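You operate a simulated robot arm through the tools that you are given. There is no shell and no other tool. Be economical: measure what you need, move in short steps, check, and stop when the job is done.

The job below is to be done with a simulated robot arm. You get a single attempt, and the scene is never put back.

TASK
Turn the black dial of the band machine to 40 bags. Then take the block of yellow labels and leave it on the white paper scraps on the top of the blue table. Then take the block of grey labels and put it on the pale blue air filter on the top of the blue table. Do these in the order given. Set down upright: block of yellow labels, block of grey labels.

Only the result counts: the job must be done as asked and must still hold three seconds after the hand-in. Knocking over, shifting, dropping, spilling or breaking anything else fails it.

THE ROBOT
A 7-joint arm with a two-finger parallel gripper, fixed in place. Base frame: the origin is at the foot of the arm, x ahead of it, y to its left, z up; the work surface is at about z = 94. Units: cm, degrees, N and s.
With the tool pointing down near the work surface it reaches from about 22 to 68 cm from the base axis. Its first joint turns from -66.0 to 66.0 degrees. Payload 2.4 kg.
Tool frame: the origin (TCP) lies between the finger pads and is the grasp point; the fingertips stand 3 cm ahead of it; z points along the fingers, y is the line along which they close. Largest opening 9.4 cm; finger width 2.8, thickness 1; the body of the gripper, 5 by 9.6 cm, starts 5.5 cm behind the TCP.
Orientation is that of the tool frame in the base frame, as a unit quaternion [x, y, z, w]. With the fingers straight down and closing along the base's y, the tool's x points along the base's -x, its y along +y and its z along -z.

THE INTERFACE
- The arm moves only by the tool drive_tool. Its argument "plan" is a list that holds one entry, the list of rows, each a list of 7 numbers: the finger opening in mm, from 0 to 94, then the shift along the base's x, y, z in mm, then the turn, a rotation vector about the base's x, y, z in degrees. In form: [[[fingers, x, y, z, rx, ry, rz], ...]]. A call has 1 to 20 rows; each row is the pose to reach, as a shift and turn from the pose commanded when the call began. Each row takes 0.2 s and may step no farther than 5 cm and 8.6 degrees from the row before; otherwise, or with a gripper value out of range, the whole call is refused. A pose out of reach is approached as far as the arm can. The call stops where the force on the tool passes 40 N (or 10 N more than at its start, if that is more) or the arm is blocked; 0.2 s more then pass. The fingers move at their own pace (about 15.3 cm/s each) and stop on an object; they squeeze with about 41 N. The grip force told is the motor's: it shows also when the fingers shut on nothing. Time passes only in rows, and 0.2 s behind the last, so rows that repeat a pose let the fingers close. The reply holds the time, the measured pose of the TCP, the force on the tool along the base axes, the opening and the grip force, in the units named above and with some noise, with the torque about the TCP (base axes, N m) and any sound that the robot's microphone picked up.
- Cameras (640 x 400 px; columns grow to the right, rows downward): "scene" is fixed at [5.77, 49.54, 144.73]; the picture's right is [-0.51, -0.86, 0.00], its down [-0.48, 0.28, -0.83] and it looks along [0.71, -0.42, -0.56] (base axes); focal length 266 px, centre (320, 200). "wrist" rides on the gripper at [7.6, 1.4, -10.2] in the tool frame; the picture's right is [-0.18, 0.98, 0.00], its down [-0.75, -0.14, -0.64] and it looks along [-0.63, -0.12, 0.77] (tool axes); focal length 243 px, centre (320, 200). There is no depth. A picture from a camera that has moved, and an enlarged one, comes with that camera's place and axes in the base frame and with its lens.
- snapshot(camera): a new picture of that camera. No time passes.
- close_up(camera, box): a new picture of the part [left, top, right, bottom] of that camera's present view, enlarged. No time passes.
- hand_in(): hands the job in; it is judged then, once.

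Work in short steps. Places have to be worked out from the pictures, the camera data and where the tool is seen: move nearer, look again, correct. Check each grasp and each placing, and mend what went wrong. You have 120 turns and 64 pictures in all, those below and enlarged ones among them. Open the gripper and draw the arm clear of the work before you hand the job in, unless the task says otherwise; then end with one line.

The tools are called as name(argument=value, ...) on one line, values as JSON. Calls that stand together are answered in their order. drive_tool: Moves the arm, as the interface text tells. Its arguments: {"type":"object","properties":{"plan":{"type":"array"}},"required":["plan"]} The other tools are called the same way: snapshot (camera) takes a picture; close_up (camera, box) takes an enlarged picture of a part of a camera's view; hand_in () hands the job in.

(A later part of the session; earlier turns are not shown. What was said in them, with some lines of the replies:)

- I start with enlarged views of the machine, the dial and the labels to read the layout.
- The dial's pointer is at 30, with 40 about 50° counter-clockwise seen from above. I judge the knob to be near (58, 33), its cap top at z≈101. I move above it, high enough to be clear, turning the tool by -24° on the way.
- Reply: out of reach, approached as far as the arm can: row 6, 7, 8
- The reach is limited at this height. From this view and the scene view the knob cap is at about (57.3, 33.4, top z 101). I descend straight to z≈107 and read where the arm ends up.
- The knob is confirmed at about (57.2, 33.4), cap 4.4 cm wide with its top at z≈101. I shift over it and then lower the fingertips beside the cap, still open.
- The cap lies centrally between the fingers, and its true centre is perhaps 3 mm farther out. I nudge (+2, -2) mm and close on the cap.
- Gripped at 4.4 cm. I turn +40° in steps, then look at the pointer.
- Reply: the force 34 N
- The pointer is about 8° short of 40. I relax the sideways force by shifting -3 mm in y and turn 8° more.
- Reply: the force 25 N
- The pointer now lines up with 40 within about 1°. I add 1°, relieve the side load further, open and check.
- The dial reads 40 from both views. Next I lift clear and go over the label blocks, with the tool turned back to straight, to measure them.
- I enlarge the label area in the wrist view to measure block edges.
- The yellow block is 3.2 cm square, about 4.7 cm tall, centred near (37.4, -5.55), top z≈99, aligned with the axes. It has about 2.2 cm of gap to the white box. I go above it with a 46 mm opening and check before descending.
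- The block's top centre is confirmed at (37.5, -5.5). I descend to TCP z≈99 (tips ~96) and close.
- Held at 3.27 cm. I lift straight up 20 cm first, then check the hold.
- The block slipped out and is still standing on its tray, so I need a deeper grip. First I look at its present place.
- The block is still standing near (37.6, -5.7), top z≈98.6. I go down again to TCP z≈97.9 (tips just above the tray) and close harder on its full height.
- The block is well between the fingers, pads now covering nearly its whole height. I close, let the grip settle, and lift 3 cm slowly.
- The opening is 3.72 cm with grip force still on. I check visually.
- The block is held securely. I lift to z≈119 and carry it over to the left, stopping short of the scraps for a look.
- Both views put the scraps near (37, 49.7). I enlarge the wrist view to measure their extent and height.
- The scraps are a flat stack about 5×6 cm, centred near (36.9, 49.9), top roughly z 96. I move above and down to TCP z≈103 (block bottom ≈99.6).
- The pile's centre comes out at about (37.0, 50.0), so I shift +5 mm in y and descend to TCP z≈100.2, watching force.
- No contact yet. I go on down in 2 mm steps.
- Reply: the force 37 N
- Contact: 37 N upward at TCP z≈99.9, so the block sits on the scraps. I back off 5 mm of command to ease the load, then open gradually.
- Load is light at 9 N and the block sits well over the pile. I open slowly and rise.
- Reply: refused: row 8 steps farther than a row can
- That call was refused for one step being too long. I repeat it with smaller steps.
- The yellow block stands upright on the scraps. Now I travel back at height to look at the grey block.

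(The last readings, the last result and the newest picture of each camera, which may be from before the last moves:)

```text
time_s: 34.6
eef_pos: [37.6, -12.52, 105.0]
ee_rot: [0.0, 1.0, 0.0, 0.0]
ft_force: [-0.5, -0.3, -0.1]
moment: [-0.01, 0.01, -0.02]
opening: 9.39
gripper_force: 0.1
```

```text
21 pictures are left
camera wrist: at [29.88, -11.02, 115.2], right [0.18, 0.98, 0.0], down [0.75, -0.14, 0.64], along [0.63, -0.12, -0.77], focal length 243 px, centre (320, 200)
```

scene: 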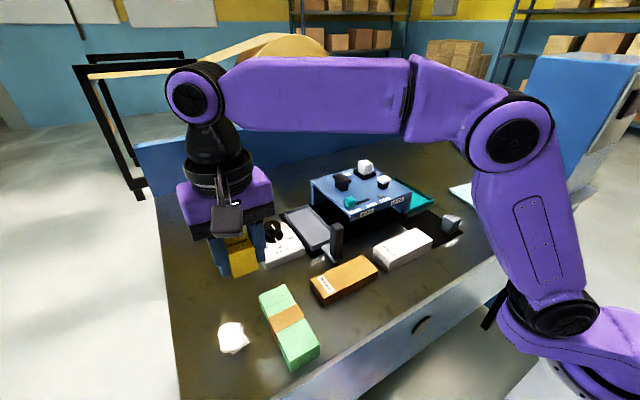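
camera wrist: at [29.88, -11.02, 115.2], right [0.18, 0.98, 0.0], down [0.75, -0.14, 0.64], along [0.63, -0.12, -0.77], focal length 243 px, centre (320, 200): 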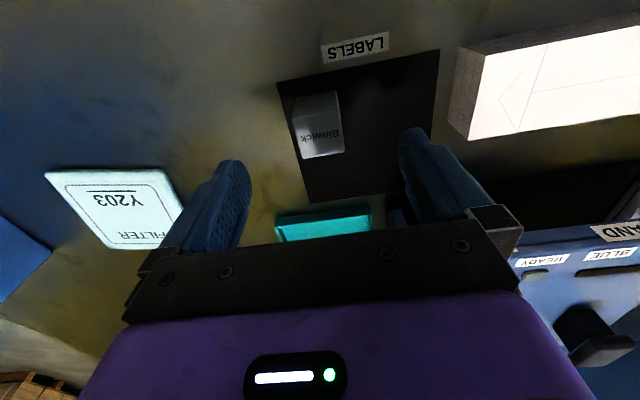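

The grey block is at about (37.8, -12.5), centred between the fingers. I descend to TCP z≈97.6, close, wait, and lift 3 cm.

drive_tool(plan=[[[70, 1, 0, -30, 0, 0, 0], [70, 2, 0, -60, 0, 0, 0], [70, 2, 0, -73, 0, 0, 0], [70, 2, 0, -73, 0, 0, 0], [45, 2, 0, -73, 0, 0, 0], [20, 2, 0, -73, 0, 0, 0], [20, 2, 0, -73, 0, 0, 0], [20, 2, 0, -73, 0, 0, 0], [20, 2, 0, -68, 0, 0, 0], [20, 2, 0, -63, 0, 0, 0], [20, 2, 0, -53, 0, 0, 0], [20, 2, 0, -43, 0, 0, 0], [20, 2, 0, -43, 0, 0, 0]]])

snapshot(camera="wrist")

close_up(camera="scene", box=[400, 165, 520, 255])

```text
time_s: 37.4
eef_pos: [37.68, -12.34, 100.81]
ee_rot: [0.0, 1.0, 0.0, 0.0]
ft_force: [-0.5, 0.2, -0.8]
moment: [-0.01, 0.0, 0.04]
opening: 3.73
gripper_force: 40.8
```

```text
20 pictures are left
camera wrist: at [30.04, -10.94, 110.95], right [0.18, 0.98, 0.0], down [0.75, -0.14, 0.64], along [0.63, -0.12, -0.77], focal length 243 px, centre (320, 200)
```

wrist: 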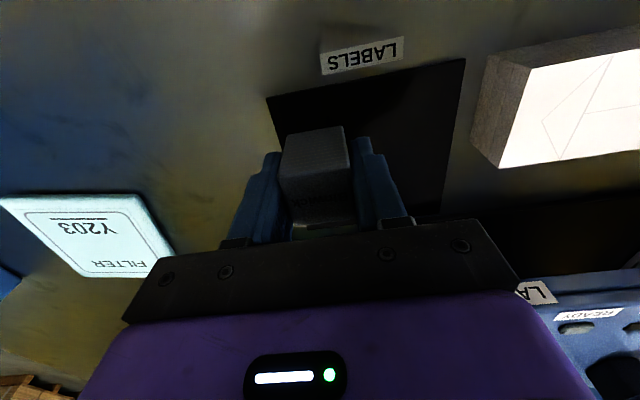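

```text
4.44 times, centred on (460, 210) of scene
camera zoom: at [5.77, 49.54, 144.73], right [-0.51, -0.86, 0.0], down [-0.48, 0.28, -0.83], along [0.71, -0.42, -0.56], focal length 1181 px, centre (-302, 156)
```

zoom: 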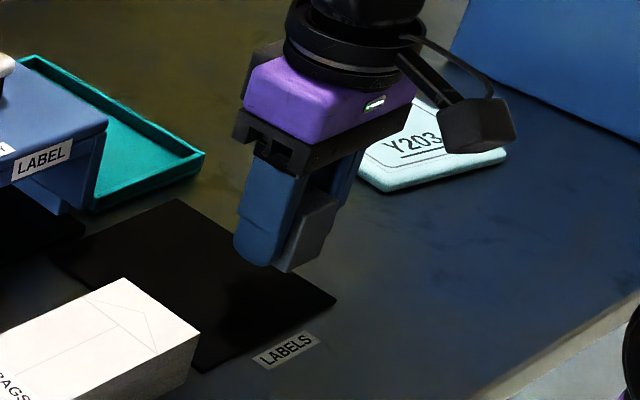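

The grey block is held. I lift and move toward the filter, stopping short for a measurement.

drive_tool(plan=[[[20, 0, 0, 40, 0, 0, 0], [20, 0, -10, 80, 0, 0, 0], [20, 0, -50, 100, 0, 0, 0], [20, 0, -95, 110, 0, 0, 0], [20, 0, -140, 110, 0, 0, 0], [20, 0, -185, 110, 0, 0, 0], [20, 0, -225, 110, 0, 0, 0], [20, 0, -225, 110, 0, 0, 0]]])

snapshot(camera="wrist")

snapshot(camera="scene")

```text
time_s: 39.2
eef_pos: [37.88, -34.88, 111.88]
ee_rot: [0.0, 1.0, -0.001, 0.0]
ft_force: [0.0, -0.1, 0.2]
moment: [-0.02, 0.02, -0.01]
opening: 3.72
gripper_force: 41.0
```

```text
18 pictures are left
camera wrist: at [30.23, -33.4, 122.07], right [0.18, 0.98, 0.0], down [0.75, -0.14, 0.64], along [0.63, -0.12, -0.77], focal length 243 px, centre (320, 200)
```

wrist: 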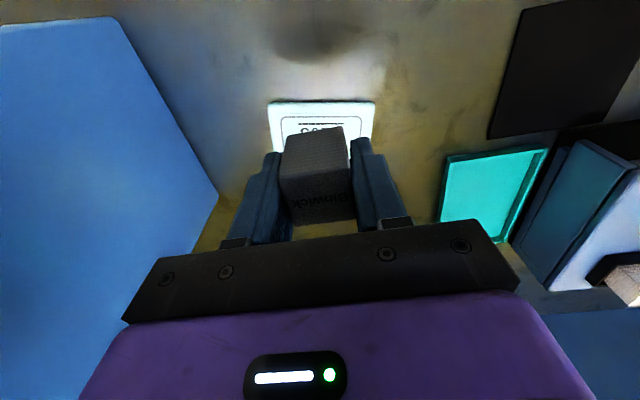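

```text
17 pictures are left
```

scene: 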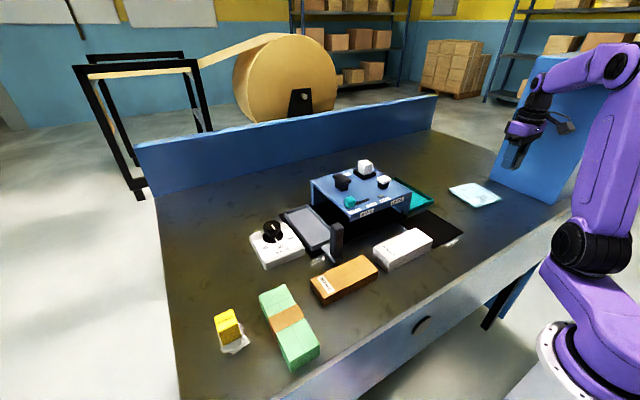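

The filter is about 11×11 cm, centred near (44.2, -35.2), and flat. I move over its centre and down to TCP z≈101.5.

drive_tool(plan=[[[20, 35, -2, 0, 0, 0, 0], [20, 63, -4, -10, 0, 0, 0], [20, 63, -4, -50, 0, 0, 0], [20, 63, -4, -85, 0, 0, 0], [20, 63, -4, -104, 0, 0, 0], [20, 63, -4, -104, 0, 0, 0]]])

snapshot(camera="wrist")

close_up(camera="scene", box=[430, 140, 530, 220])

```text
time_s: 40.6
eef_pos: [44.05, -35.34, 101.17]
ee_rot: [0.001, 1.0, -0.001, 0.0]
ft_force: [1.0, 0.3, -0.5]
moment: [0.0, -0.02, 0.02]
opening: 3.74
gripper_force: 41.1
```

```text
16 pictures are left
camera wrist: at [36.38, -33.78, 111.39], right [0.18, 0.98, 0.0], down [0.75, -0.14, 0.64], along [0.63, -0.12, -0.77], focal length 243 px, centre (320, 200)
```

wrist: 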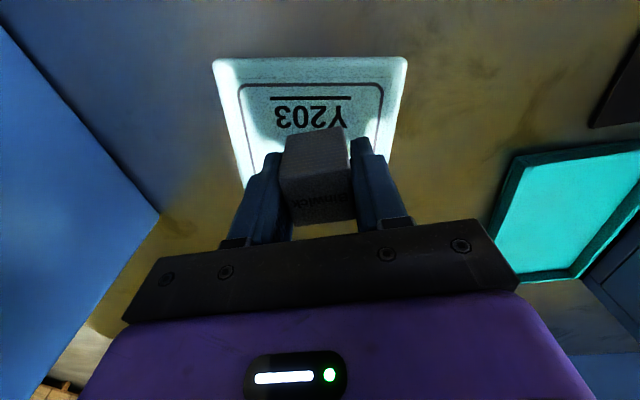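

```text
5.00 times, centred on (480, 180) of scene
camera zoom: at [5.77, 49.54, 144.73], right [-0.51, -0.86, 0.0], down [-0.48, 0.28, -0.83], along [0.71, -0.42, -0.56], focal length 1329 px, centre (-480, 300)
```

zoom: 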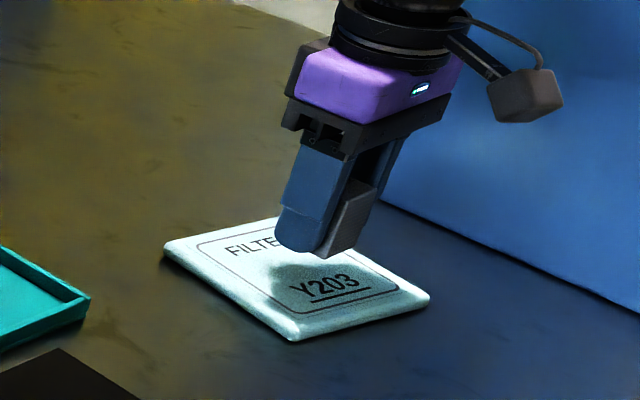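

The block hovers over the middle of the filter. I lower in 3 mm steps toward contact.

drive_tool(plan=[[[20, 0, 0, -4, 0, 0, 0], [20, 0, 0, -8, 0, 0, 0], [20, 0, 0, -11, 0, 0, 0], [20, 0, 0, -14, 0, 0, 0], [20, 0, 0, -14, 0, 0, 0]]])

```text
time_s: 41.8
eef_pos: [44.01, -35.35, 99.93]
ee_rot: [0.0, 1.0, 0.0, -0.001]
ft_force: [0.1, -0.8, 0.2]
moment: [-0.01, 0.02, 0.02]
opening: 3.75
gripper_force: 40.4
```

No contact yet; I continue in 2 mm steps.

drive_tool(plan=[[[20, 0, 0, -2, 0, 0, 0], [20, 0, 0, -4, 0, 0, 0], [20, 0, 0, -6, 0, 0, 0], [20, 0, 0, -6, 0, 0, 0]]])

```text
time_s: 42.8
eef_pos: [44.16, -35.27, 99.31]
ee_rot: [0.0, 1.0, 0.0, 0.0]
ft_force: [0.0, 0.6, -0.8]
moment: [0.01, -0.03, 0.02]
opening: 3.73
gripper_force: 41.2
```

drive_tool(plan=[[[20, 0, 0, -2, 0, 0, 0], [20, 0, 0, -4, 0, 0, 0], [20, 0, 0, -4, 0, 0, 0]]])

close_up(camera="scene", box=[440, 160, 520, 215])

```text
time_s: 43.6
eef_pos: [44.14, -35.24, 98.84]
ee_rot: [0.0, 1.0, 0.0, 0.0]
ft_force: [0.2, -0.4, -1.3]
moment: [0.02, 0.03, 0.03]
opening: 3.71
gripper_force: 40.8
```

```text
7.27 times, centred on (480, 188) of scene
camera zoom: at [5.77, 49.54, 144.73], right [-0.51, -0.86, 0.0], down [-0.48, 0.28, -0.83], along [0.71, -0.42, -0.56], focal length 1933 px, centre (-844, 291)
```

zoom: 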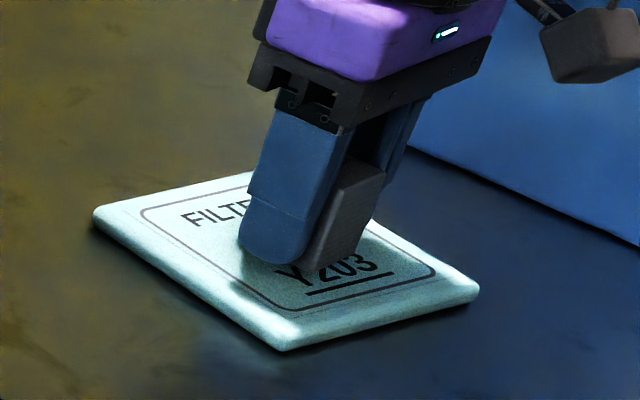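

Almost down (TCP z 98.8, no load yet). I lower another few millimetres.

drive_tool(plan=[[[20, 0, 0, -2, 0, 0, 0], [20, 0, 0, -4, 0, 0, 0], [20, 0, 0, -4, 0, 0, 0]]])

```text
time_s: 44.4
eef_pos: [43.95, -35.28, 98.6]
ee_rot: [0.0, 1.0, 0.001, 0.0]
ft_force: [-0.4, -0.5, 0.2]
moment: [-0.02, 0.04, 0.02]
opening: 3.73
gripper_force: 41.2
```

drive_tool(plan=[[[20, 0, 0, -2, 0, 0, 0], [20, 0, 0, -4, 0, 0, 0], [20, 0, 0, -4, 0, 0, 0]]])

```text
time_s: 45.2
eef_pos: [44.03, -35.21, 98.35]
ee_rot: [0.0, 1.0, -0.001, 0.002]
ft_force: [-8.9, 5.2, 34.7]
moment: [0.09, 0.3, -0.01]
opening: 3.73
gripper_force: 41.1
```

Contact at 35 N. I ease off 3 mm, then open slowly and rise straight up.

drive_tool(plan=[[[20, 0, 0, 2, 0, 0, 0], [20, 0, 0, 3, 0, 0, 0], [20, 0, 0, 3, 0, 0, 0]]])

close_up(camera="scene", box=[440, 160, 520, 215])

```text
time_s: 46.0
eef_pos: [44.01, -35.23, 98.44]
ee_rot: [-0.001, 1.0, 0.0, 0.0]
ft_force: [0.9, -2.0, 6.2]
moment: [-0.1, -0.14, -0.03]
opening: 3.74
gripper_force: 40.4
```

```text
7.27 times, centred on (480, 188) of scene
camera zoom: at [5.76, 49.54, 144.73], right [-0.51, -0.86, 0.0], down [-0.48, 0.28, -0.83], along [0.71, -0.42, -0.56], focal length 1933 px, centre (-844, 291)
```

zoom: 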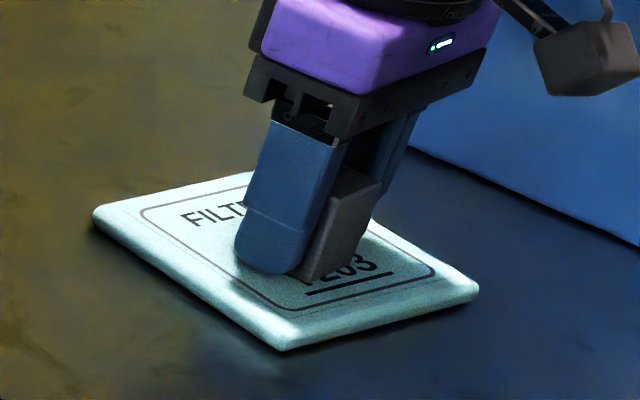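

The block rests lightly on the filter (6 N), so I release and rise.

drive_tool(plan=[[[40, 0, 0, 0, 0, 0, 0], [48, 0, 0, 0, 0, 0, 0], [58, 0, 0, 2, 0, 0, 0], [65, 0, 0, 10, 0, 0, 0], [65, 0, 0, 30, 0, 0, 0], [65, 0, 0, 70, 0, 0, 0], [65, 0, 0, 110, 0, 0, 0], [65, -20, 10, 140, 0, 0, 0], [65, -50, 40, 160, 0, 0, 0], [65, -80, 75, 170, 0, 0, 0], [65, -80, 75, 170, 0, 0, 0]]])

close_up(camera="scene", box=[430, 140, 530, 220])

snapshot(camera="scene")

close_up(camera="scene", box=[190, 290, 270, 360])

close_up(camera="scene", box=[240, 200, 320, 280])

```text
time_s: 48.4
eef_pos: [36.04, -27.75, 115.36]
ee_rot: [0.0, 1.0, 0.0, 0.001]
ft_force: [-0.2, 1.1, 0.0]
moment: [0.01, -0.01, 0.02]
opening: 6.5
gripper_force: 0.0
```

```text
5.00 times, centred on (480, 180) of scene
camera zoom: at [5.76, 49.54, 144.73], right [-0.51, -0.86, 0.0], down [-0.48, 0.28, -0.83], along [0.71, -0.42, -0.56], focal length 1329 px, centre (-480, 300)
```

zoom: 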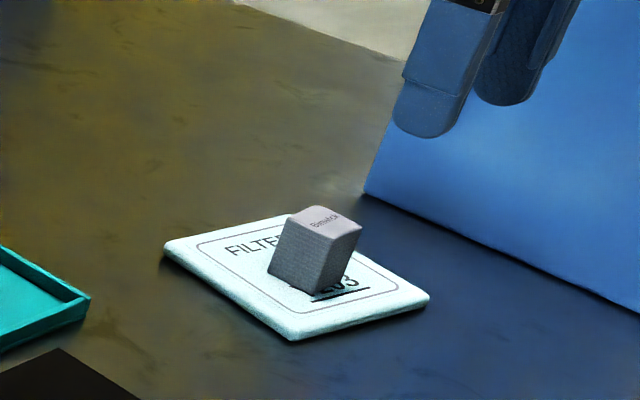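

```text
11 pictures are left
```

scene: 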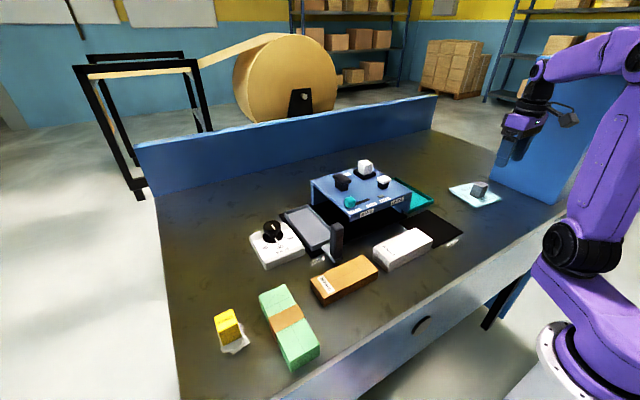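

```text
5.71 times, centred on (230, 325) of scene
camera zoom: at [5.76, 49.54, 144.73], right [-0.51, -0.86, 0.0], down [-0.48, 0.28, -0.83], along [0.71, -0.42, -0.56], focal length 1519 px, centre (834, -514)
```

zoom: 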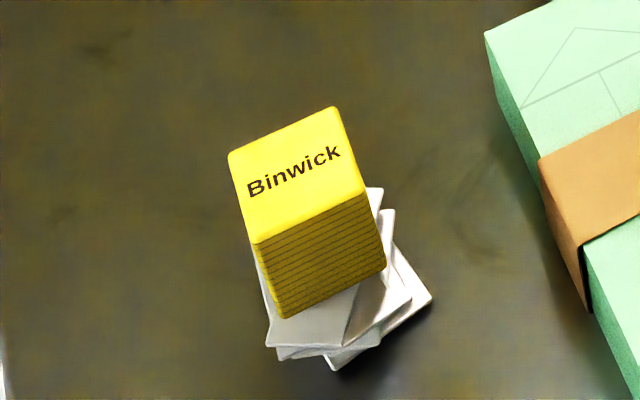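

```text
5.00 times, centred on (280, 240) of scene
camera zoom: at [5.76, 49.54, 144.73], right [-0.51, -0.86, 0.0], down [-0.48, 0.28, -0.83], along [0.71, -0.42, -0.56], focal length 1329 px, centre (520, 0)
```

zoom: 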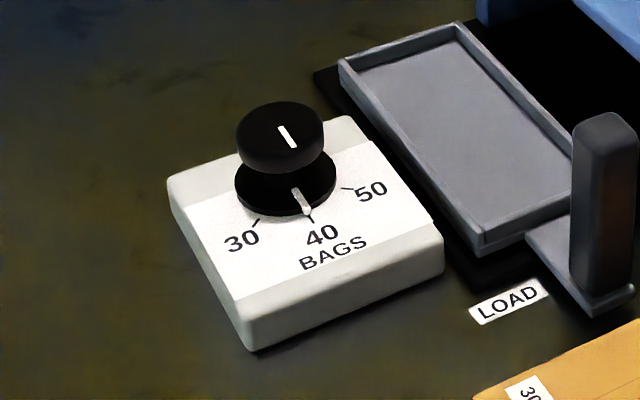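

Dial at 40, both blocks upright in their places, nothing else moved. I open fully, draw back a bit and then hand in.

drive_tool(plan=[[[94, -10, 20, 30, 0, 0, 0], [94, -20, 40, 60, 0, 0, 0], [94, -20, 40, 60, 0, 0, 0]]])

```text
time_s: 49.2
eef_pos: [33.83, -23.79, 121.26]
ee_rot: [0.0, 1.0, 0.0, 0.0]
ft_force: [-0.9, 0.7, 0.1]
moment: [0.0, -0.02, 0.01]
opening: 9.4
gripper_force: 0.1
```

The arm is clear and the gripper fully open, so I hand the job in.

hand_in()

```text
The job is handed in.
```

I turned the dial to 40 bags, then set the yellow labels upright on the paper scraps and the grey labels upright on the air filter; the yellow block slipped from my first grip and was re-gripped, and nothing else looked moved in the last pictures.
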